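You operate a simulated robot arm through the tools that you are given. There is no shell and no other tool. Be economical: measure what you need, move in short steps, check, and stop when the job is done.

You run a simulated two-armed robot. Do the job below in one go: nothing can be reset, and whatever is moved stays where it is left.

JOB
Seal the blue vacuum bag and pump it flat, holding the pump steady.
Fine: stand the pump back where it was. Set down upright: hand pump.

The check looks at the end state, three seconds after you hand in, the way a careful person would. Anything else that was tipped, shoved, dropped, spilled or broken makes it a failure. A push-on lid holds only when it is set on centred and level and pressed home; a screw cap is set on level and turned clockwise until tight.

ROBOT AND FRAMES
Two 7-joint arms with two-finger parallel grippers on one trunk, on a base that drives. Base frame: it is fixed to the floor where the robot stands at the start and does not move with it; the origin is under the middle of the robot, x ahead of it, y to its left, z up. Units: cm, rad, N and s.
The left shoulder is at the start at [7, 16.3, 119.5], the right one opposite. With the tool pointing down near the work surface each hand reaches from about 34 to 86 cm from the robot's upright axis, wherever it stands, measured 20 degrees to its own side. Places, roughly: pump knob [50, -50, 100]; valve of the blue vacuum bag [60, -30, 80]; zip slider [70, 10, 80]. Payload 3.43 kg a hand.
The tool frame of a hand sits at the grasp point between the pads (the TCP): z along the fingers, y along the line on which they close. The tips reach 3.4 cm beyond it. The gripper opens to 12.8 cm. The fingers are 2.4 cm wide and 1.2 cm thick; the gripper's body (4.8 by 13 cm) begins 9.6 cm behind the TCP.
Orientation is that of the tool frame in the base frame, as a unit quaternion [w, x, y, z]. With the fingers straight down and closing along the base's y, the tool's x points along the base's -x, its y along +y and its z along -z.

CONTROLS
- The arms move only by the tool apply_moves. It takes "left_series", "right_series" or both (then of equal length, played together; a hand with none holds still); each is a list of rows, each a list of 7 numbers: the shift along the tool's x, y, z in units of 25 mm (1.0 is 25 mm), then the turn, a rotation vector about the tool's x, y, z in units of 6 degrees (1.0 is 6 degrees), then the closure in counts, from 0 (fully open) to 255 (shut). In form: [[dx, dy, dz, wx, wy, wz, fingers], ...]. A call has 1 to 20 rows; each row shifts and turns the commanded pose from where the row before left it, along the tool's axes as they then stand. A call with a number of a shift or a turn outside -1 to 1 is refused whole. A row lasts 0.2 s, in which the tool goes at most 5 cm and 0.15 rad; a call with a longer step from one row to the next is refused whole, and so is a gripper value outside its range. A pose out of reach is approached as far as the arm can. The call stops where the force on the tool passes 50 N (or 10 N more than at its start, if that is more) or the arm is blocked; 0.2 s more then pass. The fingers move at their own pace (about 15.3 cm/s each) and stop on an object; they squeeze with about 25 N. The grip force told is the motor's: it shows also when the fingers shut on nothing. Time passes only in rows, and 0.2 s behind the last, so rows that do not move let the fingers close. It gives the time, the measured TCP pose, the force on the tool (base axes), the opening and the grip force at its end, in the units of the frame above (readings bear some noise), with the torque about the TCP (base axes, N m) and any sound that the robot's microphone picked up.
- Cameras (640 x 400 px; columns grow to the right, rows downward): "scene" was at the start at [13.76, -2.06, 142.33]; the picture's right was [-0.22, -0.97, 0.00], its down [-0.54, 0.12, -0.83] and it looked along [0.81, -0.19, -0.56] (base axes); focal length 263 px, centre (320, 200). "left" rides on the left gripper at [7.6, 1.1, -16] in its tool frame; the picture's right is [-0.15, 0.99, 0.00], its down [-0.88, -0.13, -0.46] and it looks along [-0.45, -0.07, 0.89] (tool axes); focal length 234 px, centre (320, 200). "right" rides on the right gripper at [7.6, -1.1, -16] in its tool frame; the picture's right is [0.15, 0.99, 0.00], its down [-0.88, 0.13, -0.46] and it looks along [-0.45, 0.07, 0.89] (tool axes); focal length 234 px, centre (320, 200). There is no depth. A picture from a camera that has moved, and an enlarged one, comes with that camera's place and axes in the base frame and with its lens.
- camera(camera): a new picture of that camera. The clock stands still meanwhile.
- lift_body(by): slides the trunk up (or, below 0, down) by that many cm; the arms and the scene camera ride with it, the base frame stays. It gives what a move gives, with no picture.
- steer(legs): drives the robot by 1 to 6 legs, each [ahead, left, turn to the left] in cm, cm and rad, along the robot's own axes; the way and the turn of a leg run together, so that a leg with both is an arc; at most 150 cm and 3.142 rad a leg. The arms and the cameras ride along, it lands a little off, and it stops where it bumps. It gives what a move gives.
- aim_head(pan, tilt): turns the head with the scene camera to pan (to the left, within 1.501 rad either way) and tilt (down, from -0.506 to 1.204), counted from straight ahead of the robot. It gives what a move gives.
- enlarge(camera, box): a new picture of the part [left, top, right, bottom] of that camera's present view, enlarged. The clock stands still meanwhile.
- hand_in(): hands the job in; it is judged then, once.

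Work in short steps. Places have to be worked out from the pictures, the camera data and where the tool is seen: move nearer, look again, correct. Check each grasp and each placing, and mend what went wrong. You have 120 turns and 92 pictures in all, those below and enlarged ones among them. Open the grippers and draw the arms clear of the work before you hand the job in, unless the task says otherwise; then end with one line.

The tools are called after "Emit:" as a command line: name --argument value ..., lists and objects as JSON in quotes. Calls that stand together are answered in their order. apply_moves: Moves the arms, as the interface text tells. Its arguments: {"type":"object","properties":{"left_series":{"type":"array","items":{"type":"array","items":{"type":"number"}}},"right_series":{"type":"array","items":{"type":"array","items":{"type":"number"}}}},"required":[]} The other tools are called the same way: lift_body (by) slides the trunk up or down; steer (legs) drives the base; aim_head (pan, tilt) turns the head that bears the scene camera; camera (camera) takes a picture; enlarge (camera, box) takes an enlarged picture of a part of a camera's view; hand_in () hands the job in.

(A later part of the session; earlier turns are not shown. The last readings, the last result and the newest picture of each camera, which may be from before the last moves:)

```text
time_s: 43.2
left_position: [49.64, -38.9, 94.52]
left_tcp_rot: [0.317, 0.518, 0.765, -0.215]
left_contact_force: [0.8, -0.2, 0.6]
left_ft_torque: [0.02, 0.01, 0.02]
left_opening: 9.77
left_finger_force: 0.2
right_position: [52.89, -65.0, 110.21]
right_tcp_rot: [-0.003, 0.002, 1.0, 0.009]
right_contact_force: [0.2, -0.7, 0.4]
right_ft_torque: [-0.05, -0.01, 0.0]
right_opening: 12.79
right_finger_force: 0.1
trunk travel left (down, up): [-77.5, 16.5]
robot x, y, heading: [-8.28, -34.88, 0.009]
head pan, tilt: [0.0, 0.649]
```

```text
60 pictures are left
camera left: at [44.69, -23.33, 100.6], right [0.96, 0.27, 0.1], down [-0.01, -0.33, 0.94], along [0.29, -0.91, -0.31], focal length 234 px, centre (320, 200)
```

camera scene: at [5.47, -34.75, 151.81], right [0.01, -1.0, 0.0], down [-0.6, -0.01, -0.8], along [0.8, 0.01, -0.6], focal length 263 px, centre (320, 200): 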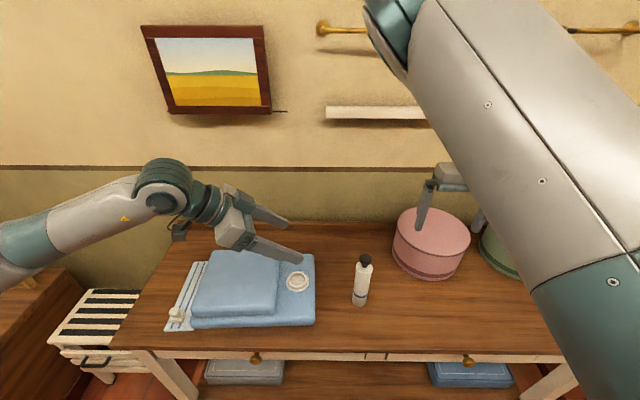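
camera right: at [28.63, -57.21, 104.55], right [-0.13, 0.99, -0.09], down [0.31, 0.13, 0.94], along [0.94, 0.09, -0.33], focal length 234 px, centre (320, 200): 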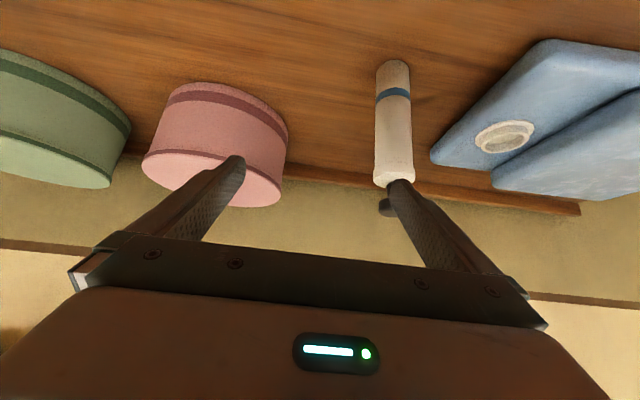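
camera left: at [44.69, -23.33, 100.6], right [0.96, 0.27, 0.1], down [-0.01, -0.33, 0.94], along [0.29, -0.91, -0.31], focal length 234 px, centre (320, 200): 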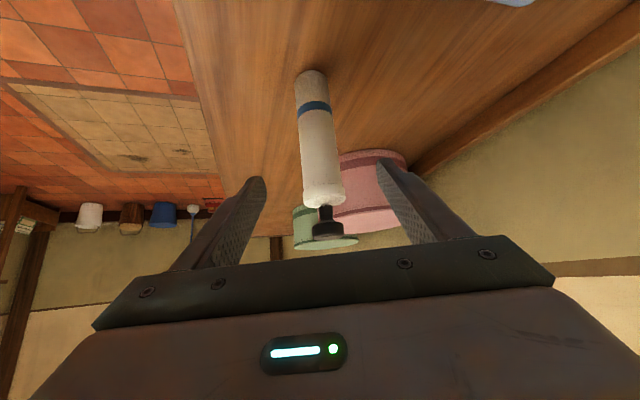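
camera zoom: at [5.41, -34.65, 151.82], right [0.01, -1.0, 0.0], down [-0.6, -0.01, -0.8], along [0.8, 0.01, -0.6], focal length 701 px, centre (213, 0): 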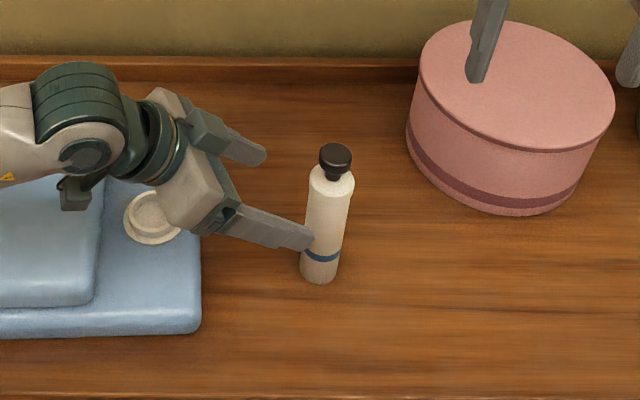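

The hand is lined up: the pump axis, at about [52.8, -46.7], lies on its finger line. I advance 11.5 cm and close on the body.

Emit:
apply_moves --left_series '[[0, 0, 0.75, 0, 0, 0, 60], [0, 0, 0.75, 0, 0, 0, 60], [0, 0, 0.75, 0, 0, 0, 60], [0, 0, 0.75, 0, 0, 0, 60], [0, 0, 0.75, 0, 0, 0, 60], [0, 0, 0.75, 0, 0, 0, 60], [0, 0, 0, 0, 0, 0, 60]]'

Emit:
enlarge --camera "scene" --box '[240, 200, 480, 350]'

Emit:
camera --camera "left"

```text
time_s: 44.8
left_position: [52.59, -46.58, 86.62]
left_tcp_rot: [0.317, 0.518, 0.765, -0.215]
left_contact_force: [-0.5, 0.2, 0.0]
left_ft_torque: [0.04, -0.03, -0.01]
left_opening: 9.8
left_finger_force: 0.0
right_position: [52.82, -64.95, 110.17]
right_tcp_rot: [-0.002, 0.003, 1.0, 0.008]
right_contact_force: [0.3, -0.3, -0.8]
right_ft_torque: [-0.03, 0.01, -0.02]
right_opening: 12.79
right_finger_force: 0.1
trunk travel left (down, up): [-77.5, 16.5]
robot x, y, heading: [-8.16, -35.03, 0.013]
head pan, tilt: [0.0, 0.649]
```

```text
2.67 times, centred on (360, 275) of scene
camera zoom: at [5.42, -34.65, 151.81], right [0.01, -1.0, 0.0], down [-0.6, -0.01, -0.8], along [0.8, 0.01, -0.6], focal length 701 px, centre (213, 0)
```

zoom: 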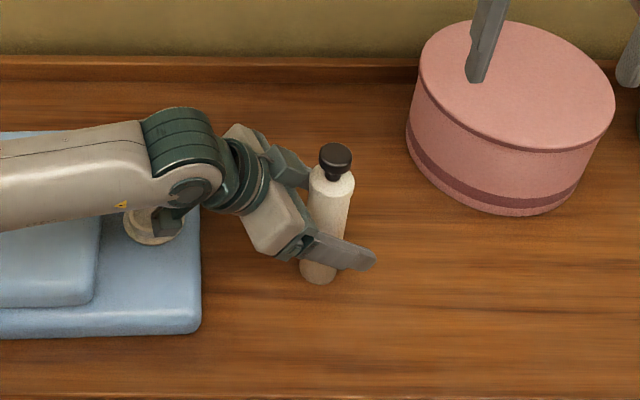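

```text
58 pictures are left
camera left: at [47.53, -30.85, 92.69], right [0.96, 0.27, 0.1], down [-0.01, -0.33, 0.94], along [0.29, -0.9, -0.31], focal length 234 px, centre (320, 200)
```

left: 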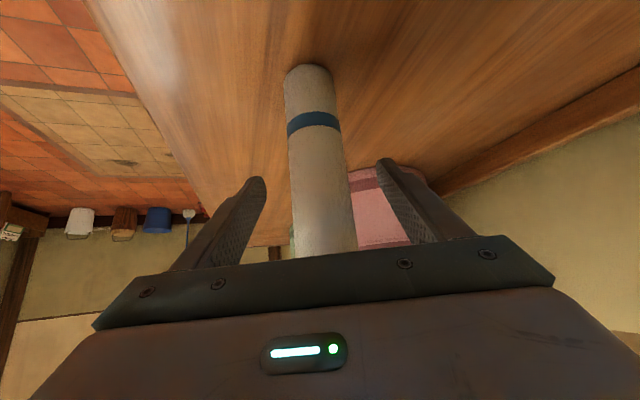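

The pump body is centred between the open fingers. I close on it.

Emit:
apply_moves --left_series '[[0, 0, 0, 0, 0, 0, 130], [0, 0, 0, 0, 0, 0, 150], [0, 0, 0, 0, 0, 0, 165], [0, 0, 0, 0, 0, 0, 255], [0, 0, 0, 0, 0, 0, 255], [0, 0, 0, 0, 0, 0, 255]]'

Emit:
enlarge --camera "scene" --box '[240, 200, 480, 350]'

```text
time_s: 46.2
left_position: [52.41, -46.56, 86.72]
left_tcp_rot: [0.316, 0.518, 0.765, -0.215]
left_contact_force: [0.1, -0.2, 1.1]
left_ft_torque: [0.01, 0.01, 0.03]
left_opening: 4.34
left_finger_force: 25.3
right_position: [52.77, -64.99, 110.25]
right_tcp_rot: [-0.003, 0.003, 1.0, 0.009]
right_contact_force: [-1.0, 0.2, 0.0]
right_ft_torque: [0.0, 0.0, 0.01]
right_opening: 12.8
right_finger_force: 0.0
trunk travel left (down, up): [-77.5, 16.5]
robot x, y, heading: [-8.44, -34.9, 0.012]
head pan, tilt: [0.0, 0.649]
```

```text
2.67 times, centred on (360, 275) of scene
camera zoom: at [5.44, -34.68, 151.81], right [0.01, -1.0, 0.0], down [-0.6, -0.01, -0.8], along [0.8, 0.01, -0.6], focal length 701 px, centre (213, 0)
```

zoom: 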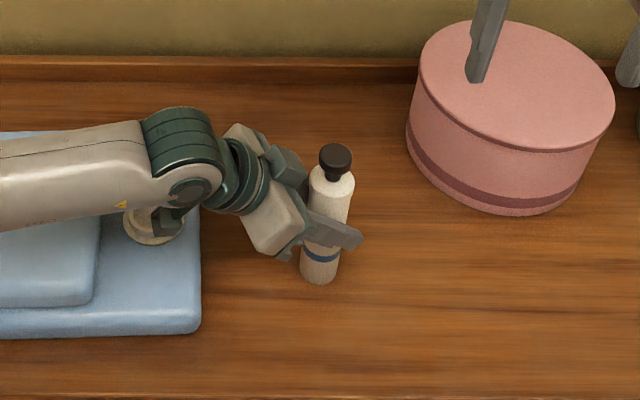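

The body is held at 4.34 cm and has not shifted; its home is with the left TCP at [52.45, -46.57, 86.7]. I lift it 11 cm and carry it to just short of the valve, so as to compare the two in the pictures.

Emit:
apply_moves --left_series '[[-0.4, 0, -0.4, 0, 0, 0, 255], [-0.68, 0, -0.68, 0, 0, 0, 255], [-0.68, 0, -0.68, 0, 0, 0, 255], [-0.68, 0, -0.68, 0, 0, 0, 255], [-0.68, 0, -0.68, 0, 0, 0, 255], [0, 0, 0, 0, 0, 0, 255], [0.53, 0.5, -0.53, 0, 0, 0, 255], [0.53, 0.5, -0.53, 0, 0, 0, 255], [0.53, 0.5, -0.53, 0, 0, 0, 255], [0.53, 0.5, -0.53, 0, 0, 0, 255], [0.53, 0.5, -0.53, 0, 0, 0, 255], [0.53, 0.5, -0.53, 0, 0, 0, 255], [0.53, 0.5, -0.53, 0, 0, 0, 255], [0, 0, 0, 0, 0, 0, 255]]'

Emit:
enlarge --camera "scene" --box '[200, 190, 400, 315]'

Emit:
camera --camera "left"

Emit:
camera --camera "right"

```text
time_s: 49.2
left_position: [56.0, -30.87, 97.62]
left_tcp_rot: [0.317, 0.517, 0.766, -0.215]
left_contact_force: [0.1, -0.1, -3.4]
left_ft_torque: [-0.03, 0.0, -0.03]
left_opening: 4.33
left_finger_force: 25.2
right_position: [52.84, -64.88, 110.24]
right_tcp_rot: [-0.002, 0.001, 1.0, 0.007]
right_contact_force: [-0.2, 0.0, 0.4]
right_ft_torque: [-0.02, 0.0, 0.0]
right_opening: 12.78
right_finger_force: 0.0
trunk travel left (down, up): [-77.5, 16.5]
robot x, y, heading: [-7.84, -34.81, 0.011]
head pan, tilt: [0.0, 0.649]
```

```text
3.20 times, centred on (300, 252) of scene
camera zoom: at [5.51, -34.47, 151.81], right [0.01, -1.0, 0.0], down [-0.61, -0.01, -0.8], along [0.8, 0.01, -0.61], focal length 842 px, centre (384, 32)
```

zoom: 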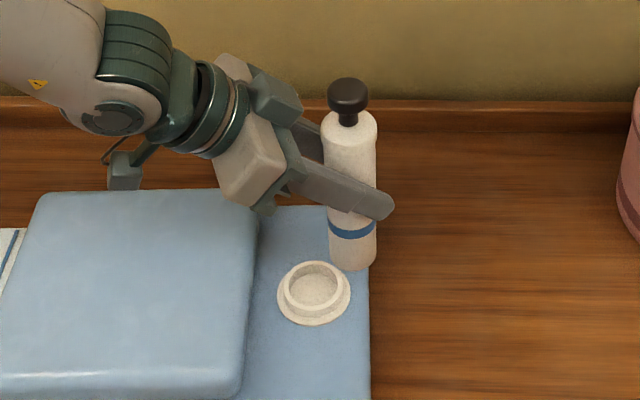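

```text
55 pictures are left
camera left: at [51.0, -15.26, 103.72], right [0.96, 0.27, 0.1], down [-0.01, -0.33, 0.95], along [0.29, -0.9, -0.31], focal length 234 px, centre (320, 200)
```

left: 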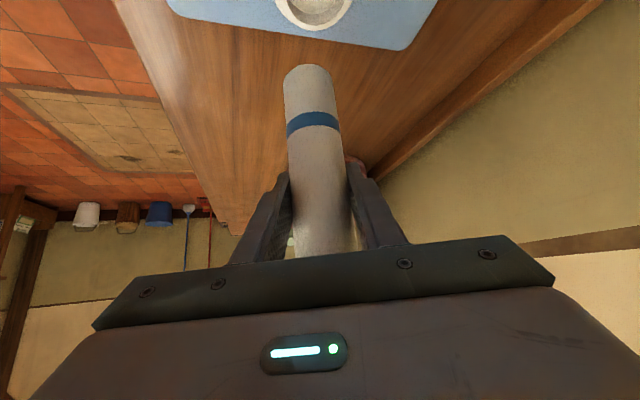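

```text
54 pictures are left
camera right: at [45.46, -66.25, 126.22], right [-0.14, 0.99, 0.02], down [0.88, 0.12, 0.45], along [0.45, 0.08, -0.89], focal length 234 px, centre (320, 200)
```

right: 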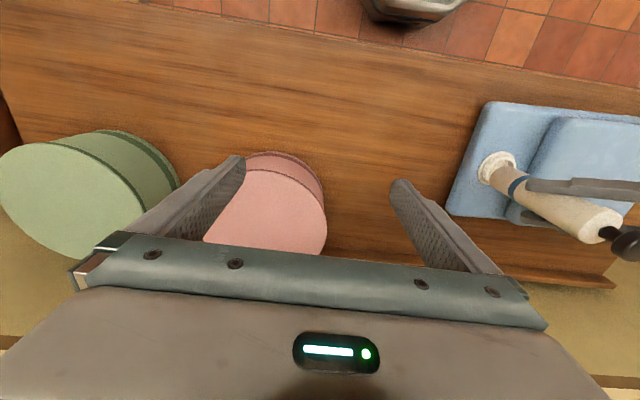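

The pump bottom shows at about [56.3, -30.9], the valve centre at about [56.2, -27.0], its rim near z = 82. I move 3.9 cm to the left and down to 2 cm above the rim, then check the alignment.

Emit:
apply_moves --left_series '[[0.463, 0.136, -0.055, 0, 0, 0, 255], [0.463, 0.136, -0.055, 0, 0, 0, 255], [0.463, 0.136, -0.055, 0, 0, 0, 255], [0.463, 0.136, -0.055, 0, 0, 0, 255], [0, 0, 0, 0, 0, 0, 255]]'

Emit:
enlarge --camera "scene" --box '[230, 220, 358, 300]'

Emit:
enlarge --camera "right" --box '[440, 100, 640, 225]'

Emit:
camera --camera "left"

```text
time_s: 50.4
left_position: [55.95, -27.18, 94.84]
left_tcp_rot: [0.317, 0.518, 0.765, -0.215]
left_contact_force: [-0.2, 0.0, -2.3]
left_ft_torque: [-0.01, 0.04, -0.03]
left_opening: 4.37
left_finger_force: 25.1
right_position: [52.82, -65.04, 110.19]
right_tcp_rot: [-0.002, 0.003, 1.0, 0.009]
right_contact_force: [-1.0, -0.3, -0.4]
right_ft_torque: [0.0, 0.0, -0.01]
right_opening: 12.78
right_finger_force: 0.0
trunk travel left (down, up): [-77.5, 16.5]
robot x, y, heading: [-8.4, -34.54, 0.008]
head pan, tilt: [0.0, 0.649]
```

```text
5.00 times, centred on (294, 260) of scene
camera zoom: at [5.48, -34.68, 151.81], right [0.01, -1.0, 0.0], down [-0.6, -0.01, -0.8], along [0.8, 0.01, -0.6], focal length 1315 px, centre (450, -100)
```

zoom: 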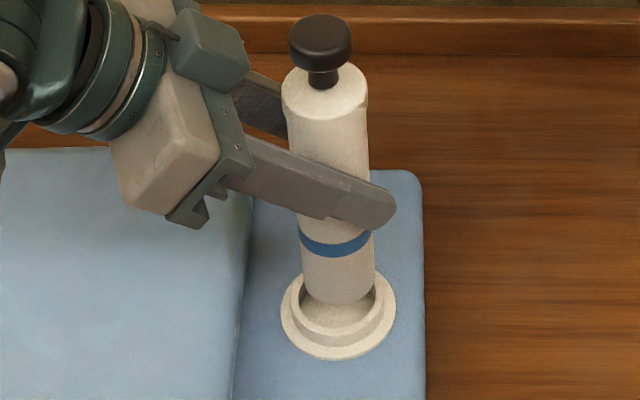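

```text
3.20 times, centred on (540, 162) of right
camera zoom: at [45.42, -66.44, 126.18], right [-0.14, 0.99, 0.02], down [0.88, 0.12, 0.45], along [0.45, 0.08, -0.89], focal length 749 px, centre (-384, 320)
```

zoom: 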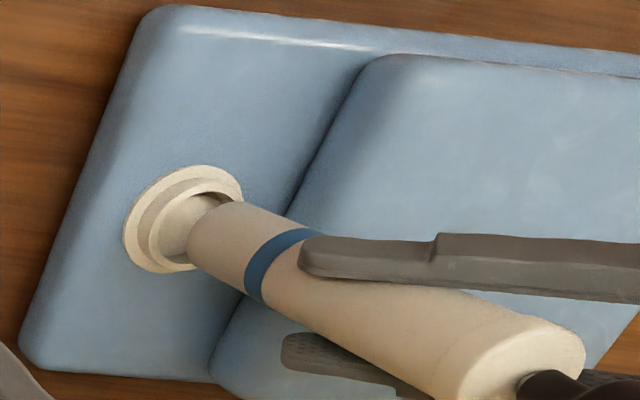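

```text
51 pictures are left
camera left: at [50.91, -11.51, 100.79], right [0.96, 0.27, 0.1], down [-0.01, -0.33, 0.94], along [0.29, -0.9, -0.31], focal length 234 px, centre (320, 200)
```

left: 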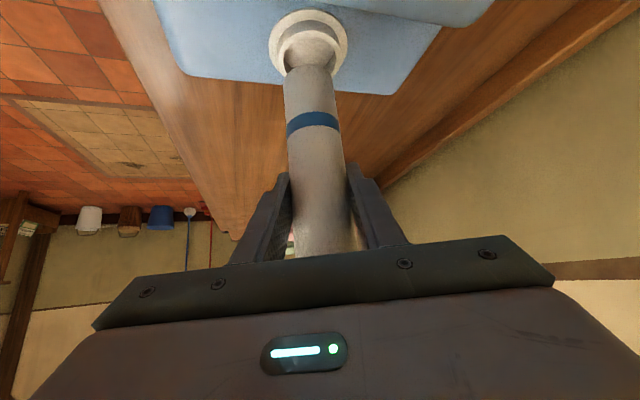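

The alignment is close: the pictures ask for about +0.15 cm in x and in y. I correct that and go down 1.5 cm to rim height, then look again.

Emit:
apply_moves --left_series '[[0.225, 0.039, 0.2, 0, 0, 0, 255], [0.225, 0.039, 0.2, 0, 0, 0, 255], [0, 0, 0, 0, 0, 0, 255], [0, 0, 0, 0, 0, 0, 255]]'

Emit:
enlarge --camera "scene" --box '[246, 240, 326, 290]'

Emit:
enlarge --camera "right" --box '[450, 130, 546, 190]'

Emit:
enlarge --camera "left" --box '[230, 0, 390, 100]'

```text
time_s: 51.4
left_position: [56.09, -27.21, 93.41]
left_tcp_rot: [0.316, 0.518, 0.765, -0.215]
left_contact_force: [-0.1, -0.2, -2.8]
left_ft_torque: [0.0, 0.0, 0.02]
left_opening: 4.36
left_finger_force: 24.9
right_position: [52.78, -65.03, 110.17]
right_tcp_rot: [-0.002, 0.003, 1.0, 0.01]
right_contact_force: [0.6, 0.5, 0.3]
right_ft_torque: [0.01, 0.01, 0.01]
right_opening: 12.78
right_finger_force: 0.0
trunk travel left (down, up): [-77.5, 16.5]
robot x, y, heading: [-8.53, -35.12, 0.017]
head pan, tilt: [0.0, 0.649]
```

```text
8.00 times, centred on (286, 265) of scene
camera zoom: at [5.48, -34.67, 151.81], right [0.01, -1.0, 0.0], down [-0.6, -0.01, -0.8], along [0.8, 0.01, -0.6], focal length 2104 px, centre (592, -320)
```

zoom: 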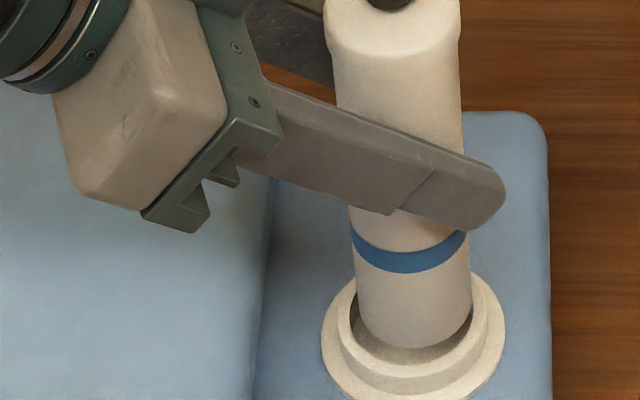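

```text
6.67 times, centred on (498, 160) of right
camera zoom: at [45.42, -66.44, 126.18], right [-0.14, 0.99, 0.02], down [0.88, 0.12, 0.45], along [0.45, 0.08, -0.89], focal length 1561 px, centre (-867, 467)
```

zoom: 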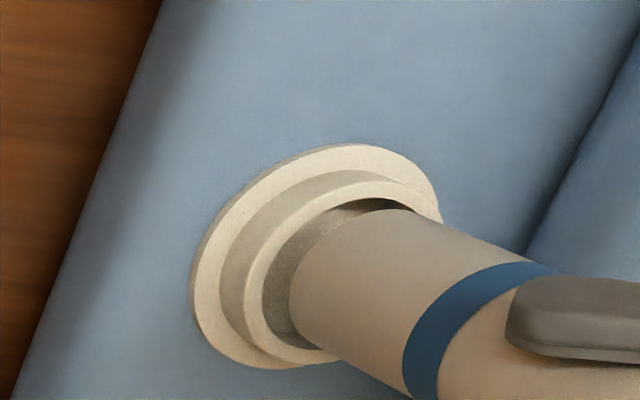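

```text
4.00 times, centred on (310, 50) of left
camera zoom: at [51.04, -11.43, 99.38], right [0.96, 0.27, 0.1], down [-0.01, -0.33, 0.94], along [0.29, -0.9, -0.31], focal length 937 px, centre (360, 800)
```

zoom: 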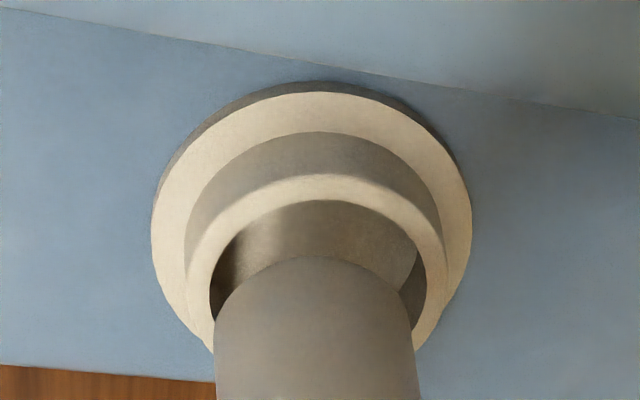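

The pump is nearly centred; I add 0.1 cm along the finger axis and go down slowly into the cup, watching the force.

Emit:
apply_moves --left_series '[[0.1, 0.04, 0.1, 0, 0, 0, 255], [0.1, 0, 0.1, 0, 0, 0, 255], [0.1, 0, 0.1, 0, 0, 0, 255], [0, 0, 0, 0, 0, 0, 255]]'

Emit:
enlarge --camera "scene" --box '[246, 240, 326, 290]'

Emit:
enlarge --camera "left" --box '[230, 0, 390, 100]'

```text
time_s: 52.4
left_position: [55.94, -27.02, 92.2]
left_tcp_rot: [0.317, 0.517, 0.766, -0.213]
left_contact_force: [-0.7, -0.5, -2.9]
left_ft_torque: [-0.01, -0.04, 0.01]
left_opening: 4.3
left_finger_force: 25.1
right_position: [52.84, -65.08, 110.27]
right_tcp_rot: [-0.002, 0.004, 1.0, 0.009]
right_contact_force: [-0.5, 0.4, 0.4]
right_ft_torque: [0.01, -0.02, -0.01]
right_opening: 12.81
right_finger_force: 0.1
trunk travel left (down, up): [-77.5, 16.5]
robot x, y, heading: [-8.6, -34.69, 0.012]
head pan, tilt: [0.0, 0.649]
```

```text
8.00 times, centred on (286, 265) of scene
camera zoom: at [5.47, -34.69, 151.81], right [0.01, -1.0, 0.0], down [-0.6, -0.01, -0.8], along [0.8, 0.01, -0.6], focal length 2104 px, centre (592, -320)
```

zoom: 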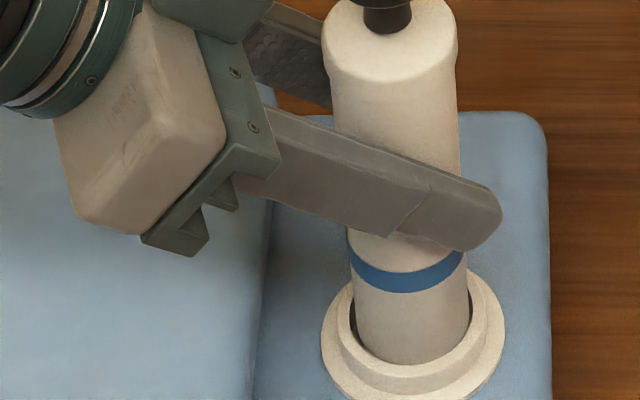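

```text
4.00 times, centred on (310, 50) of left
camera zoom: at [50.99, -11.3, 98.28], right [0.96, 0.27, 0.1], down [-0.01, -0.33, 0.94], along [0.29, -0.9, -0.31], focal length 937 px, centre (360, 800)
```

zoom: 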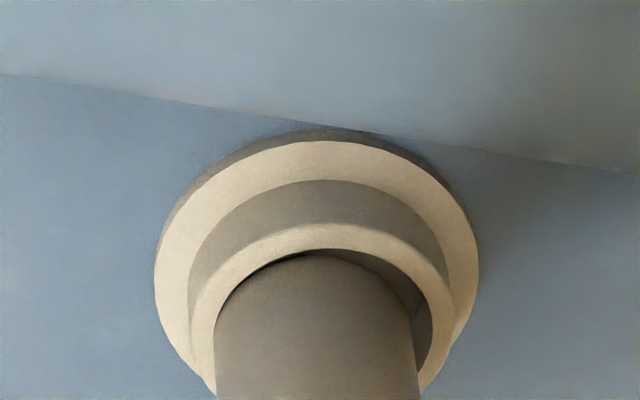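

The pump's left edge is close to the rim in the left camera, so I shift 0.15 cm along the finger axis and continue down to contact.

Emit:
apply_moves --left_series '[[0, 0.06, 0, 0, 0, 0, 255], [0.06, 0, 0.06, 0, 0, 0, 255], [0.06, 0, 0.06, 0, 0, 0, 255], [0.06, 0, 0.06, 0, 0, 0, 255], [0, 0, 0, 0, 0, 0, 255]]'

Emit:
enlarge --camera "left" --box '[230, 0, 390, 100]'

Emit:
enlarge --camera "right" --box '[450, 130, 546, 190]'

```text
time_s: 53.6
left_position: [56.22, -26.94, 91.58]
left_tcp_rot: [0.318, 0.518, 0.765, -0.214]
left_contact_force: [-1.2, 0.5, -2.3]
left_ft_torque: [-0.01, -0.01, -0.03]
left_opening: 4.34
left_finger_force: 24.6
right_position: [52.81, -65.02, 110.25]
right_tcp_rot: [-0.002, 0.003, 1.0, 0.009]
right_contact_force: [-0.5, 0.3, 0.4]
right_ft_torque: [-0.02, 0.02, 0.0]
right_opening: 12.82
right_finger_force: 0.0
trunk travel left (down, up): [-77.5, 16.5]
robot x, y, heading: [-8.34, -34.64, 0.015]
head pan, tilt: [0.0, 0.649]
```

```text
4.00 times, centred on (310, 50) of left
camera zoom: at [51.19, -11.32, 97.64], right [0.96, 0.27, 0.1], down [-0.01, -0.33, 0.94], along [0.29, -0.9, -0.31], focal length 937 px, centre (360, 800)
```

zoom: 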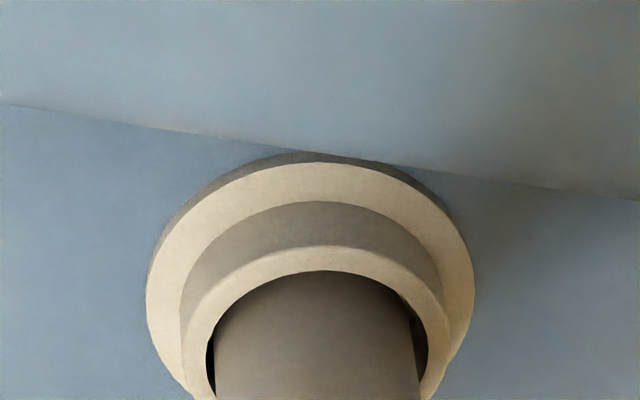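

```text
6.67 times, centred on (498, 160) of right
camera zoom: at [45.41, -66.44, 126.18], right [-0.14, 0.99, 0.02], down [0.88, 0.12, 0.45], along [0.45, 0.08, -0.89], focal length 1561 px, centre (-867, 467)
```

zoom: 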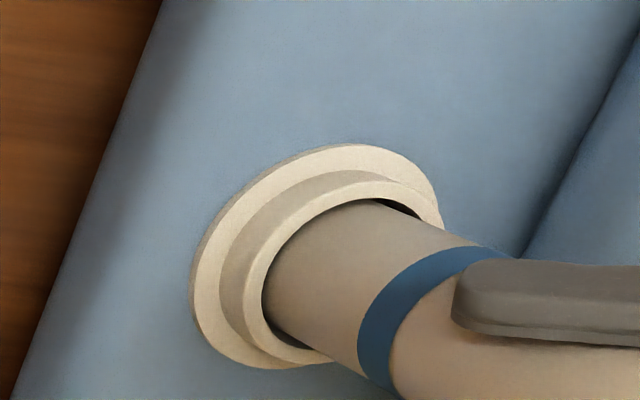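

The pump's foot is inside the cup. A slight gap on the +y side calls for +0.1 cm in y; I continue down in fine steps until contact.

Emit:
apply_moves --left_series '[[0.026, 0.015, -0.026, 0, 0, 0, 255], [0.045, 0, 0.045, 0, 0, 0, 255], [0.045, 0, 0.045, 0, 0, 0, 255], [0, 0, 0, 0, 0, 0, 255]]'

```text
time_s: 54.6
left_position: [56.2, -26.79, 91.34]
left_tcp_rot: [0.317, 0.518, 0.765, -0.214]
left_contact_force: [-0.5, -0.3, -1.9]
left_ft_torque: [-0.01, 0.01, -0.02]
left_opening: 4.35
left_finger_force: 25.2
right_position: [52.78, -65.05, 110.41]
right_tcp_rot: [-0.004, 0.004, 1.0, 0.008]
right_contact_force: [1.0, 0.0, 0.0]
right_ft_torque: [-0.01, 0.01, 0.01]
right_opening: 12.81
right_finger_force: 0.1
trunk travel left (down, up): [-77.5, 16.5]
robot x, y, heading: [-8.08, -34.46, 0.012]
head pan, tilt: [0.0, 0.649]
```

No contact yet, so I go on down.

Emit:
apply_moves --left_series '[[0.045, 0, 0.045, 0, 0, 0, 255], [0.045, 0, 0.045, 0, 0, 0, 255], [0.045, 0, 0.045, 0, 0, 0, 255], [0, 0, 0, 0, 0, 0, 255]]'

Emit:
enlarge --camera "right" --box '[450, 130, 546, 190]'

Emit:
enlarge --camera "scene" --box '[246, 240, 326, 290]'

```text
time_s: 55.6
left_position: [56.05, -26.74, 91.06]
left_tcp_rot: [0.319, 0.518, 0.764, -0.214]
left_contact_force: [1.4, 3.5, 15.4]
left_ft_torque: [0.41, 0.06, 0.02]
left_opening: 4.35
left_finger_force: 24.6
right_position: [52.74, -65.01, 110.32]
right_tcp_rot: [-0.002, 0.003, 1.0, 0.008]
right_contact_force: [-0.1, 0.0, 0.2]
right_ft_torque: [-0.01, 0.01, 0.03]
right_opening: 12.8
right_finger_force: 0.1
trunk travel left (down, up): [-77.5, 16.5]
robot x, y, heading: [-8.43, -34.78, 0.009]
head pan, tilt: [0.0, 0.649]
```

```text
6.67 times, centred on (498, 160) of right
camera zoom: at [45.26, -66.42, 126.28], right [-0.14, 0.99, 0.02], down [0.88, 0.12, 0.45], along [0.45, 0.08, -0.89], focal length 1561 px, centre (-867, 467)
```

zoom: 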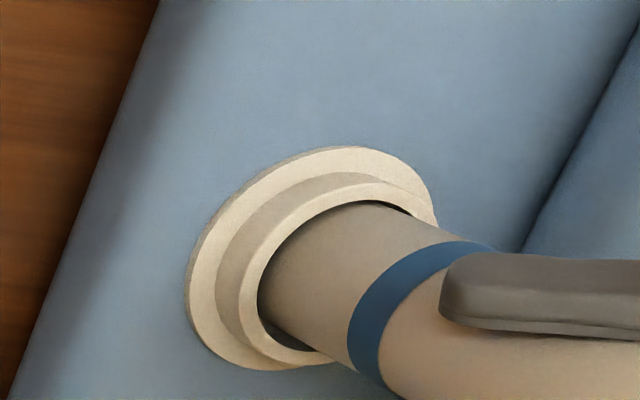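

```text
8.00 times, centred on (286, 265) of scene
camera zoom: at [5.28, -34.67, 151.85], right [0.01, -1.0, 0.0], down [-0.6, -0.01, -0.8], along [0.8, 0.01, -0.6], focal length 2104 px, centre (592, -320)
```

zoom: 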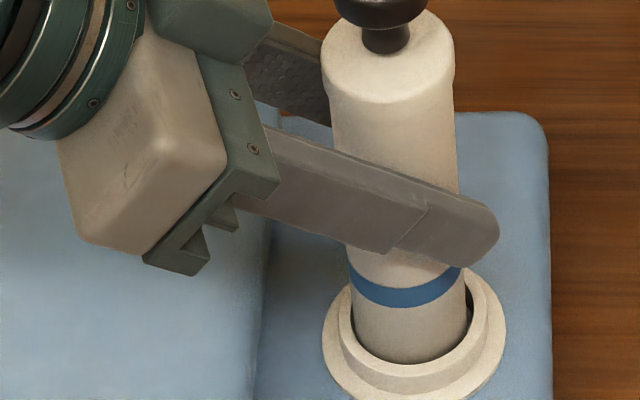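

The foot is seated in the cup, with about 17 N of push. Now the right hand: I raise it and yaw it so that its fingers close parallel to the left gripper and stay clear of it.

Emit:
apply_moves --right_series '[[0, 0, -1, 0, 0, 0, 0], [0, 0, -1, 0, 0, 0, 0], [0, 0, -1, 0, 0, 0, 0], [0, 0, -1, 0, 0, 0, 0], [0, 0, -1, 0, 0, 0, 60], [0, 0, -1, 0, 0, 0, 120], [0, 0, 0, 0, 0, 1, 120], [0, 0, 0, 0, 0, 1, 120], [0, 0, 0, 0, 0, 1, 120], [0, 0, 0, 0, 0, 1, 120], [0, 0, 0, 0, 0, 1, 120], [0, 0, 0, 0, 0, 1, 120], [0, 0, 0, 0, 0, 1, 120], [0, 0, 0, 0, 0, 1, 120], [0, 0, 0, 0, 0, 1, 120], [0, 0, 0, 0, 0, 1, 120], [0, 0, 0, 0, 0, 1, 120], [0, 0, 0, 0, 0, 0, 120]]'

Emit:
camera --camera "scene"

```text
time_s: 59.4
left_position: [55.93, -26.83, 90.74]
left_tcp_rot: [0.317, 0.518, 0.765, -0.215]
left_contact_force: [-3.1, 1.0, 5.9]
left_ft_torque: [0.2, 0.2, 0.04]
left_opening: 4.29
left_finger_force: 25.0
right_position: [51.7, -73.46, 124.11]
right_tcp_rot: [-0.006, 0.523, 0.852, 0.006]
right_contact_force: [0.9, -0.5, 0.1]
right_ft_torque: [-0.02, -0.04, 0.01]
right_opening: 6.75
right_finger_force: 0.1
right hand out of reach, approached as far as the arm can: row 13, 14, 15, 16, 17
trunk travel left (down, up): [-77.5, 16.5]
robot x, y, heading: [-8.08, -34.97, 0.014]
head pan, tilt: [0.0, 0.649]
```

```text
41 pictures are left
camera scene: at [5.35, -34.64, 151.81], right [0.01, -1.0, 0.0], down [-0.6, -0.01, -0.8], along [0.8, 0.01, -0.6], focal length 263 px, centre (320, 200)
```

scene: 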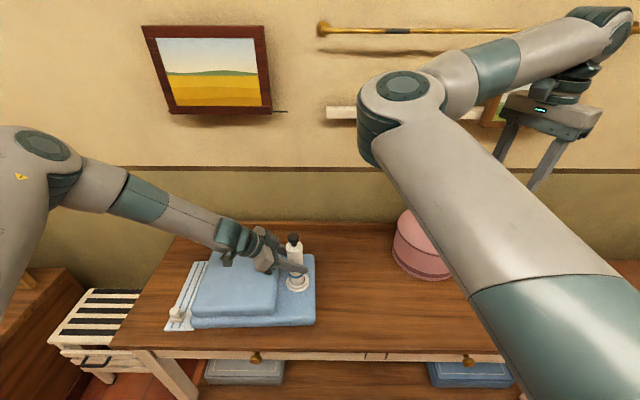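

The yaw limit of the right arm is near -63 degrees here, so I ease back to about -45 degrees and move part of the way towards the pump, up high.

Emit:
apply_moves --right_series '[[0, 0, 0, 0, 0, -1, 120], [0, 0, 0, 0, 0, -1, 120], [0, 0, 0, 0, 0, -1, 120], [0.742, 0.9, 0, 0, 0, 0, 120], [0.742, 0.9, 0, 0, 0, 0, 120], [0.742, 0.9, 0, 0, 0, 0, 120], [0.742, 0.9, 0, 0, 0, 0, 120], [0.742, 0.9, 0, 0, 0, 0, 120], [0.742, 0.9, 0, 0, 0, 0, 120], [0.742, 0.9, 0, 0, 0, 0, 120], [0.742, 0.9, 0, 0, 0, 0, 120], [0, 0, 0, 0, 0, 0, 120]]'

Emit:
camera --camera "scene"

```text
time_s: 62.0
left_position: [56.01, -26.83, 90.94]
left_tcp_rot: [0.317, 0.518, 0.765, -0.216]
left_contact_force: [0.7, 0.2, -2.9]
left_ft_torque: [0.04, -0.02, 0.02]
left_opening: 4.3
left_finger_force: 25.2
right_position: [52.07, -71.43, 124.13]
right_tcp_rot: [-0.005, 0.384, 0.923, 0.006]
right_contact_force: [0.4, 0.1, 0.3]
right_ft_torque: [0.0, -0.03, -0.01]
right_opening: 6.75
right_finger_force: 0.1
right hand out of reach, approached as far as the arm can: row 4, 5, 6, 7, 8, 9, 10, 11
trunk travel left (down, up): [-77.5, 16.5]
robot x, y, heading: [-8.66, -34.78, 0.014]
head pan, tilt: [0.0, 0.649]
```

```text
40 pictures are left
camera scene: at [5.49, -34.68, 151.81], right [0.01, -1.0, 0.0], down [-0.6, -0.01, -0.8], along [0.8, 0.01, -0.61], focal length 263 px, centre (320, 200)
```

scene: 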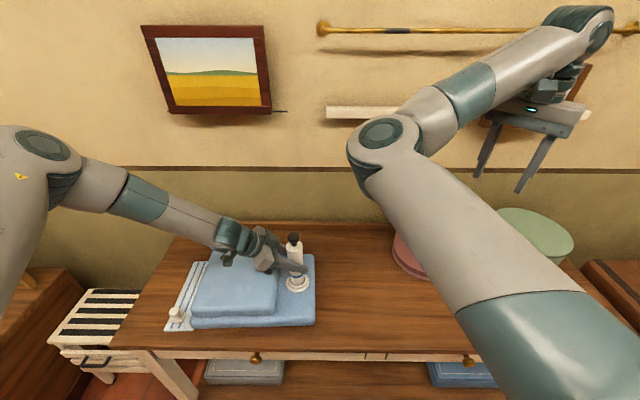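

The right arm cannot go left with this yaw. I turn it the other way, which also closes the fingers along x and puts the camera away from the left gripper.

Emit:
apply_moves --right_series '[[0, 0, 0, 0, 0, -1, 120], [0, 0, 0, 0, 0, -1, 120], [0, 0, 0, 0, 0, -1, 120], [0, 0, 0, 0, 0, -1, 120], [0, 0, 0, 0, 0, -1, 120], [0, 0, 0, 0, 0, -1, 120], [0, 0, 0, 0, 0, -1, 120], [0, 0, 0, 0, 0, -1, 120], [0, 0, 0, 0, 0, -1, 120], [0, 0, 0, 0, 0, -1, 120], [0, 0, 0, 0, 0, -1, 120], [0, 0, 0, 0, 0, -1, 120], [0, 0, 0, 0, 0, -1, 120], [0, 0, 0, 0, 0, -1, 120], [0, 0, 0, 0, 0, -1, 120], [0, 0, 0, 0, 0, -1, 120], [0, 0, 0, 0, 0, -1, 120], [0, 0, 0, 0, 0, -1, 120], [0, 0, 0, 0, 0, -1, 120], [0, 0, 0, 0, 0, -1, 120]]'

```text
time_s: 66.2
left_position: [56.14, -26.79, 90.96]
left_tcp_rot: [0.316, 0.518, 0.765, -0.215]
left_contact_force: [-0.1, -0.4, -2.2]
left_ft_torque: [0.05, -0.01, 0.03]
left_opening: 4.32
left_finger_force: 24.2
right_position: [52.11, -71.22, 124.28]
right_tcp_rot: [0.003, -0.607, 0.794, 0.008]
right_contact_force: [-0.9, 0.0, 0.6]
right_ft_torque: [0.02, 0.01, 0.0]
right_opening: 6.76
right_finger_force: 0.0
trunk travel left (down, up): [-77.5, 16.5]
robot x, y, heading: [-8.14, -34.72, 0.015]
head pan, tilt: [0.0, 0.649]
```

That turns freely. Now I try moving left with it, half the way.

Emit:
apply_moves --right_series '[[-0.877, 0.155, 0, 0, 0, 0, 120], [-0.877, 0.155, 0, 0, 0, 0, 120], [-0.877, 0.155, 0, 0, 0, 0, 120], [-0.877, 0.155, 0, 0, 0, 0, 120], [-0.877, 0.155, 0, 0, 0, 0, 120], [-0.877, 0.155, 0, 0, 0, 0, 120], [-0.877, 0.155, 0, 0, 0, 0, 120], [-0.877, 0.155, 0, 0, 0, 0, 120], [-0.877, 0.155, 0, 0, 0, 0, 120], [-0.877, 0.155, 0, 0, 0, 0, 120], [0, 0, 0, 0, 0, 0, 120]]'

Emit:
camera --camera "scene"

```text
time_s: 68.6
left_position: [56.1, -26.92, 90.92]
left_tcp_rot: [0.317, 0.518, 0.765, -0.214]
left_contact_force: [-0.8, -0.4, -1.7]
left_ft_torque: [0.0, 0.03, 0.04]
left_opening: 4.32
left_finger_force: 24.4
right_position: [53.82, -70.56, 124.54]
right_tcp_rot: [0.003, -0.608, 0.794, 0.004]
right_contact_force: [0.2, 0.4, 0.0]
right_ft_torque: [-0.04, 0.0, -0.02]
right_opening: 6.77
right_finger_force: 0.0
right hand out of reach, approached as far as the arm can: row 1, 2, 3, 4, 5, 6, 7, 8, 9, 10
trunk travel left (down, up): [-77.5, 16.5]
robot x, y, heading: [-8.51, -34.75, 0.008]
head pan, tilt: [0.0, 0.649]
```

```text
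39 pictures are left
camera scene: at [5.47, -34.69, 151.81], right [0.01, -1.0, 0.0], down [-0.6, -0.01, -0.8], along [0.8, 0.01, -0.6], focal length 263 px, centre (320, 200)
```

scene: 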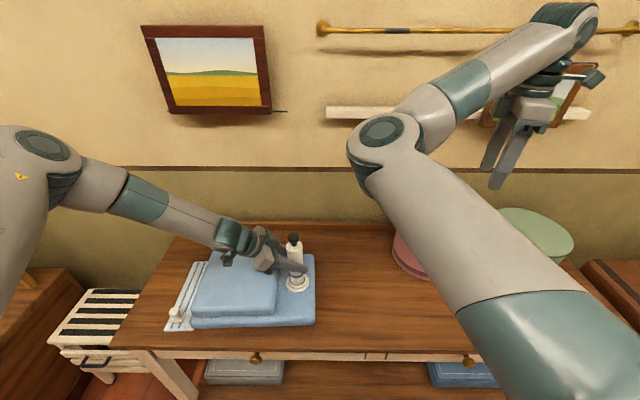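

The right arm is folded too tightly this high up. I test whether it can come left when lower, since there is room there.

Emit:
apply_moves --right_series '[[0, 0, 1, 0, 0, 0, 120], [0, 0, 1, 0, 0, 0, 120], [0, 0, 1, 0, 0, 0, 120], [0, 0, 1, 0, 0, 0, 120], [0, 0, 1, 0, 0, 0, 120], [0, 0, 1, 0, 0, 0, 120], [-0.8, 0.217, 0, 0, 0, 0, 120], [-0.8, 0.217, 0, 0, 0, 0, 120], [-0.8, 0.217, 0, 0, 0, 0, 120], [-0.8, 0.217, 0, 0, 0, 0, 120], [-0.8, 0.217, 0, 0, 0, 0, 120], [-0.8, 0.217, 0, 0, 0, 0, 120], [-0.8, 0.217, 0, 0, 0, 0, 120], [-0.8, 0.217, 0, 0, 0, 0, 120], [-0.8, 0.217, 0, 0, 0, 0, 120], [-0.8, 0.217, 0, 0, 0, 0, 120], [0, 0, 0, 0, 0, 0, 120]]'

Emit:
camera --camera "scene"

```text
time_s: 72.2
left_position: [56.09, -26.87, 90.89]
left_tcp_rot: [0.317, 0.518, 0.765, -0.214]
left_contact_force: [-0.6, 0.1, -2.9]
left_ft_torque: [0.0, -0.02, 0.02]
left_opening: 4.29
left_finger_force: 25.5
right_position: [63.74, -60.46, 107.59]
right_tcp_rot: [0.003, -0.607, 0.794, 0.007]
right_contact_force: [0.1, 0.7, 1.1]
right_ft_torque: [-0.03, 0.01, 0.0]
right_opening: 6.8
right_finger_force: 0.2
right hand out of reach, approached as far as the arm can: row 7, 8, 9, 10, 11, 12, 13, 14, 15, 16
trunk travel left (down, up): [-77.5, 16.5]
robot x, y, heading: [-7.98, -35.14, 0.016]
head pan, tilt: [0.0, 0.649]
```

```text
38 pictures are left
camera scene: at [5.47, -34.71, 151.81], right [0.01, -1.0, 0.0], down [-0.6, -0.01, -0.8], along [0.8, 0.01, -0.6], focal length 263 px, centre (320, 200)
```

scene: 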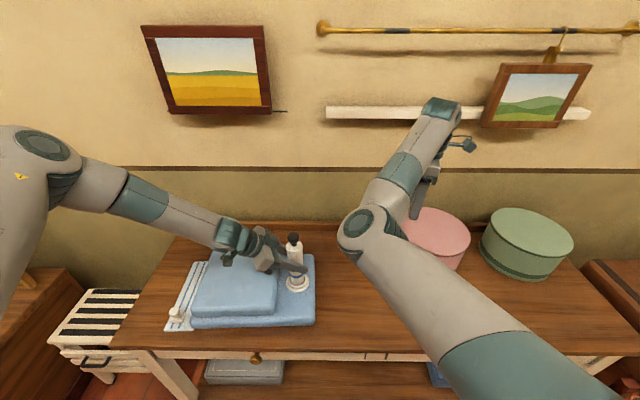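

The right upper arm cannot swing inwards any further, so the hand gets leftwards only when more extended. I lift the pump out of the cup and drive back and left, so the right arm can reach the valve extended while the left arm still can too.

Emit:
apply_moves --left_series '[[-0.2, 0, -0.2, 0, 0, 0, 255], [-0.3, 0, -0.3, 0, 0, 0, 255], [-0.6, 0, -0.6, 0, 0, 0, 255], [-0.6, 0, -0.6, 0, 0, 0, 255], [-0.6, 0, -0.6, 0, 0, 0, 255], [-0.6, 0, -0.6, 0, 0, 0, 255], [-0.6, 0, -0.6, 0, 0, 0, 255], [0, 0, 0, 0, 0, 0, 255]]'

Emit:
steer --legs '[[-10, 0, 0], [0, 30, 0]]'

Emit:
camera --camera "scene"

```text
time_s: 74.0
left_position: [56.24, -26.82, 103.28]
left_tcp_rot: [0.317, 0.517, 0.766, -0.215]
left_contact_force: [0.3, -0.3, -2.5]
left_ft_torque: [0.01, -0.01, 0.01]
left_opening: 4.33
left_finger_force: 24.9
right_position: [63.78, -60.5, 107.59]
right_tcp_rot: [0.003, -0.608, 0.794, 0.008]
right_contact_force: [0.3, 0.6, -0.5]
right_ft_torque: [-0.01, 0.02, 0.0]
right_opening: 6.76
right_finger_force: 0.0
trunk travel left (down, up): [-77.5, 16.5]
robot x, y, heading: [-8.78, -34.73, 0.01]
head pan, tilt: [0.0, 0.649]
```

```text
time_s: 76.8
left_position: [46.18, 3.6, 103.32]
left_tcp_rot: [0.316, 0.517, 0.766, -0.214]
left_contact_force: [-0.5, 0.0, -2.5]
left_ft_torque: [0.03, 0.01, 0.01]
left_opening: 4.33
left_finger_force: 25.1
right_position: [53.7, -30.21, 107.49]
right_tcp_rot: [0.003, -0.608, 0.794, 0.007]
right_contact_force: [-0.4, -0.3, 0.6]
right_ft_torque: [0.01, 0.01, 0.01]
right_opening: 6.76
right_finger_force: 0.0
trunk travel left (down, up): [-77.5, 16.5]
robot x, y, heading: [-18.26, -4.45, 0.021]
head pan, tilt: [0.0, 0.649]
```

```text
37 pictures are left
camera scene: at [-4.57, -4.41, 151.81], right [0.01, -1.0, 0.0], down [-0.61, -0.01, -0.8], along [0.8, 0.01, -0.61], focal length 263 px, centre (320, 200)
```

scene: 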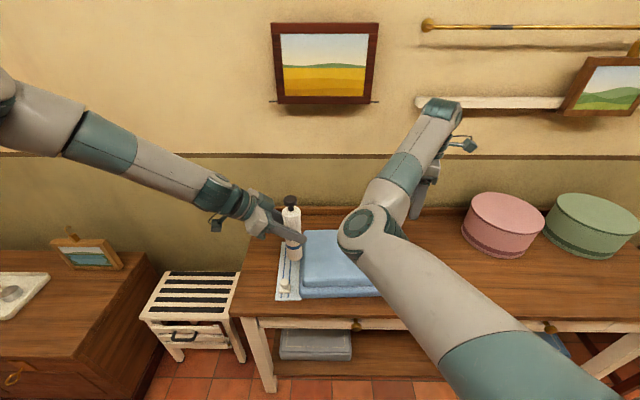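

The view is good; the pump hangs clear on the left. I test whether the right hand now reaches the knob's future place, at [56.2, -26.9], and 8 cm above it.

Emit:
apply_moves --right_series '[[-0.513, -0.207, 0, 0, 0, 0, 120], [-0.513, -0.207, 0, 0, 0, 0, 120], [-0.513, -0.207, 0, 0, 0, 0, 120], [0, 0, 0, 0, 0, 0, 120], [0, 0, -0.8, 0, 0, 0, 120], [0, 0, -0.8, 0, 0, 0, 120], [0, 0, -0.8, 0, 0, 0, 120], [0, 0, -0.8, 0, 0, 0, 120], [0, 0, 0, 0, 0, 0, 120]]'

```text
time_s: 78.8
left_position: [46.21, 3.58, 103.38]
left_tcp_rot: [0.317, 0.517, 0.765, -0.214]
left_contact_force: [0.2, 0.0, -2.6]
left_ft_torque: [0.0, 0.03, -0.01]
left_opening: 4.32
left_finger_force: 24.9
right_position: [56.7, -27.15, 115.51]
right_tcp_rot: [0.003, -0.607, 0.795, 0.008]
right_contact_force: [0.6, 0.0, -0.1]
right_ft_torque: [-0.01, 0.04, -0.03]
right_opening: 6.77
right_finger_force: 0.1
right hand out of reach, approached as far as the arm can: row 7
trunk travel left (down, up): [-77.5, 16.5]
robot x, y, heading: [-18.43, -4.4, 0.018]
head pan, tilt: [0.0, 0.649]
```

The right hand reaches there. I draw it back to the right, out of the way, and bring the pump over the valve again at the known place.

Emit:
apply_moves --right_series '[[0.935, -0.115, 0, 0, 0, 0, 120], [0.935, -0.115, 0, 0, 0, 0, 120], [0.935, -0.115, 0, 0, 0, 0, 120], [0.935, -0.115, 0, 0, 0, 0, 120], [0.935, -0.115, 0, 0, 0, 0, 120], [0.935, -0.115, 0, 0, 0, 0, 120], [0, 0, 0, 0, 0, 0, 120], [0, 0, 0, 0, 0, 0, 120], [0, 0, 0, 0, 0, 0, 120], [0, 0, 0, 0, 0, 0, 120], [0, 0, 0, 0, 0, 0, 120], [0, 0, 0, 0, 0, 0, 120], [0, 0, 0, 0, 0, 0, 120], [0, 0, 0, 0, 0, 0, 120], [0, 0, 0, 0, 0, 0, 120], [0, 0, 0, 0, 0, 0, 120], [0, 0, 0, 0, 0, 0, 120]]' --left_series '[[0, 0, 0, 0, 0, 0, 255], [0, 0, 0, 0, 0, 0, 255], [0, 0, 0, 0, 0, 0, 255], [0, 0, 0, 0, 0, 0, 255], [-0.751, -0.071, 0.756, 0, 0, 0, 255], [-0.751, -0.071, 0.756, 0, 0, 0, 255], [-0.751, -0.071, 0.756, 0, 0, 0, 255], [-0.751, -0.071, 0.756, 0, 0, 0, 255], [-0.751, -0.071, 0.756, 0, 0, 0, 255], [-0.751, -0.071, 0.756, 0, 0, 0, 255], [-0.751, -0.071, 0.756, 0, 0, 0, 255], [-0.751, -0.071, 0.756, 0, 0, 0, 255], [-0.751, -0.071, 0.756, 0, 0, 0, 255], [-0.751, -0.071, 0.756, 0, 0, 0, 255], [-0.751, -0.071, 0.756, 0, 0, 0, 255], [-0.751, -0.071, 0.756, 0, 0, 0, 255], [0, 0, 0, 0, 0, 0, 255]]'

Emit:
camera --camera "scene"

Emit:
camera --camera "right"

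```text
time_s: 82.4
left_position: [56.34, -26.89, 102.89]
left_tcp_rot: [0.317, 0.517, 0.765, -0.215]
left_contact_force: [-0.5, -0.6, -3.2]
left_ft_torque: [0.0, -0.02, 0.0]
left_opening: 4.29
left_finger_force: 25.1
right_position: [54.71, -41.07, 115.63]
right_tcp_rot: [0.003, -0.607, 0.794, 0.008]
right_contact_force: [0.2, 0.6, 0.8]
right_ft_torque: [0.02, 0.0, -0.04]
right_opening: 6.76
right_finger_force: 0.0
trunk travel left (down, up): [-77.5, 16.5]
robot x, y, heading: [-18.2, -4.84, 0.012]
head pan, tilt: [0.0, 0.649]
```

```text
36 pictures are left
camera scene: at [-4.61, -4.24, 151.81], right [0.01, -1.0, 0.0], down [-0.6, -0.01, -0.8], along [0.8, 0.01, -0.6], focal length 263 px, centre (320, 200)
```

scene: 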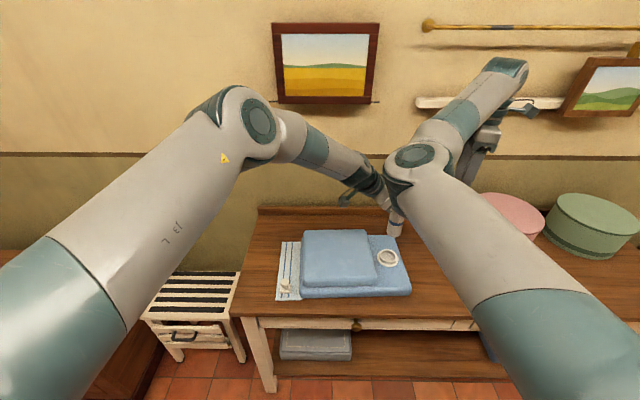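

```text
35 pictures are left
camera right: at [53.96, -48.9, 131.4], right [-0.99, 0.12, 0.01], down [0.11, 0.88, 0.47], along [0.05, 0.47, -0.88], focal length 234 px, centre (320, 200)
```

right: 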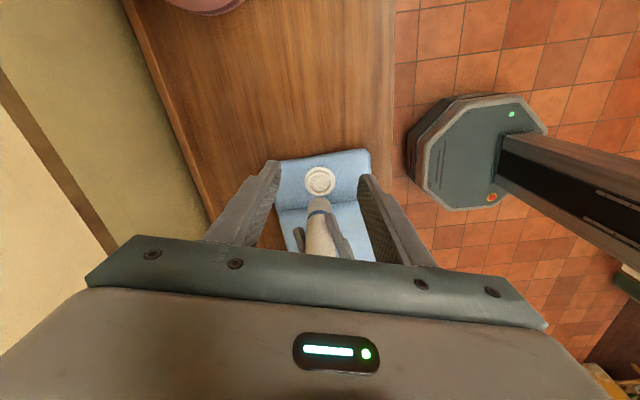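

The pump hangs over the valve and both elbows are clear. I lower it to just above the rim and check it in close-up.

Emit:
apply_moves --left_series '[[0.505, -0.01, 0.5, 0, 0, 0, 255], [0.505, -0.01, 0.5, 0, 0, 0, 255], [0.505, -0.01, 0.5, 0, 0, 0, 255], [0.505, -0.01, 0.5, 0, 0, 0, 255], [0.505, -0.01, 0.5, 0, 0, 0, 255], [0, 0, 0, 0, 0, 0, 255], [0, 0, 0, 0, 0, 0, 255]]'

Emit:
enlarge --camera "left" --box '[230, 0, 390, 100]'

Emit:
enlarge --camera "right" --box '[272, 150, 368, 210]'

```text
time_s: 84.0
left_position: [56.03, -26.96, 94.21]
left_tcp_rot: [0.316, 0.518, 0.765, -0.215]
left_contact_force: [-0.7, 0.7, -2.3]
left_ft_torque: [0.01, 0.03, -0.03]
left_opening: 4.32
left_finger_force: 25.2
right_position: [54.8, -41.09, 115.51]
right_tcp_rot: [0.003, -0.608, 0.794, 0.008]
right_contact_force: [0.0, 0.8, -0.1]
right_ft_torque: [0.01, 0.0, -0.02]
right_opening: 6.77
right_finger_force: 0.1
trunk travel left (down, up): [-77.5, 16.5]
robot x, y, heading: [-18.4, -4.34, 0.011]
head pan, tilt: [0.0, 0.649]
```

```text
4.00 times, centred on (310, 50) of left
camera zoom: at [50.99, -11.21, 100.3], right [0.96, 0.27, 0.1], down [-0.01, -0.33, 0.94], along [0.29, -0.9, -0.31], focal length 937 px, centre (360, 800)
```

zoom: 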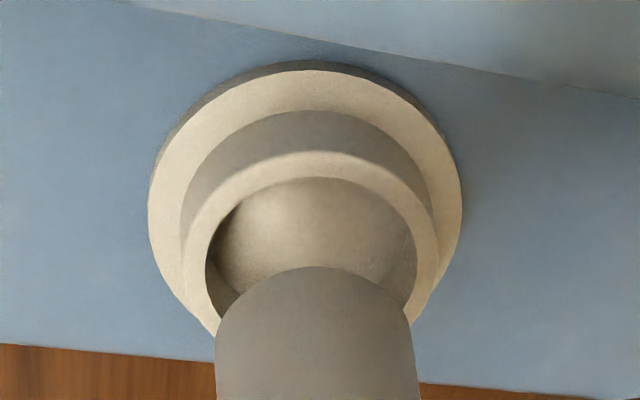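

```text
6.67 times, centred on (320, 180) of right
camera zoom: at [53.98, -48.97, 131.36], right [-0.99, 0.12, 0.01], down [0.11, 0.88, 0.47], along [0.05, 0.47, -0.88], focal length 1561 px, centre (320, 333)
```

zoom: 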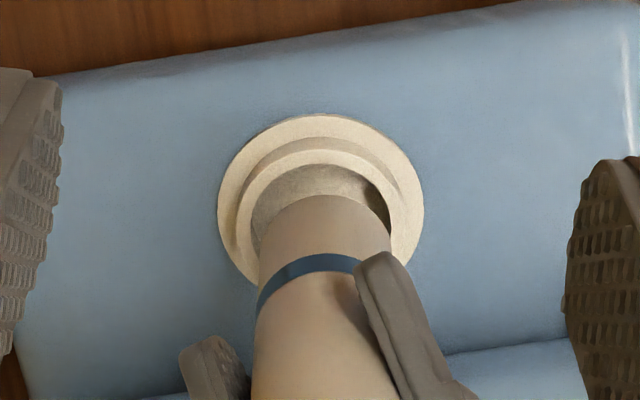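

It is centred in both views. I lower it into the cup until light contact.

Emit:
apply_moves --left_series '[[0.2, 0, 0.2, 0, 0, 0, 255], [0.2, 0, 0.2, 0, 0, 0, 255], [0.2, 0, 0.2, 0, 0, 0, 255], [0.1, 0, 0.1, 0, 0, 0, 255], [0.06, 0, 0.06, 0, 0, 0, 255], [0.06, 0, 0.06, 0, 0, 0, 255], [0.05, 0, 0.05, 0, 0, 0, 255], [0, 0, 0, 0, 0, 0, 255]]'

Emit:
enlarge --camera "right" --box '[272, 150, 368, 210]'

```text
time_s: 85.8
left_position: [56.0, -26.88, 91.38]
left_tcp_rot: [0.316, 0.518, 0.765, -0.215]
left_contact_force: [0.1, 0.3, -1.9]
left_ft_torque: [-0.02, 0.01, 0.01]
left_opening: 4.33
left_finger_force: 25.0
right_position: [54.69, -41.04, 115.5]
right_tcp_rot: [0.004, -0.607, 0.794, 0.007]
right_contact_force: [1.2, -0.4, 0.2]
right_ft_torque: [0.0, -0.01, 0.03]
right_opening: 6.78
right_finger_force: 0.1
trunk travel left (down, up): [-77.5, 16.5]
robot x, y, heading: [-18.67, -4.6, 0.012]
head pan, tilt: [0.0, 0.649]
```

```text
6.67 times, centred on (320, 180) of right
camera zoom: at [53.98, -48.98, 131.36], right [-0.99, 0.12, 0.01], down [0.11, 0.88, 0.47], along [0.05, 0.47, -0.88], focal length 1561 px, centre (320, 333)
```

zoom: 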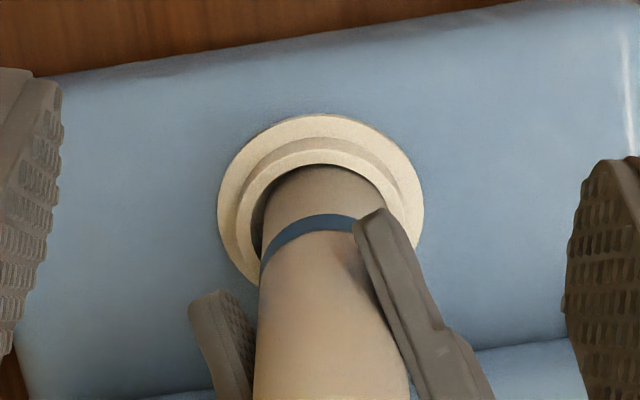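

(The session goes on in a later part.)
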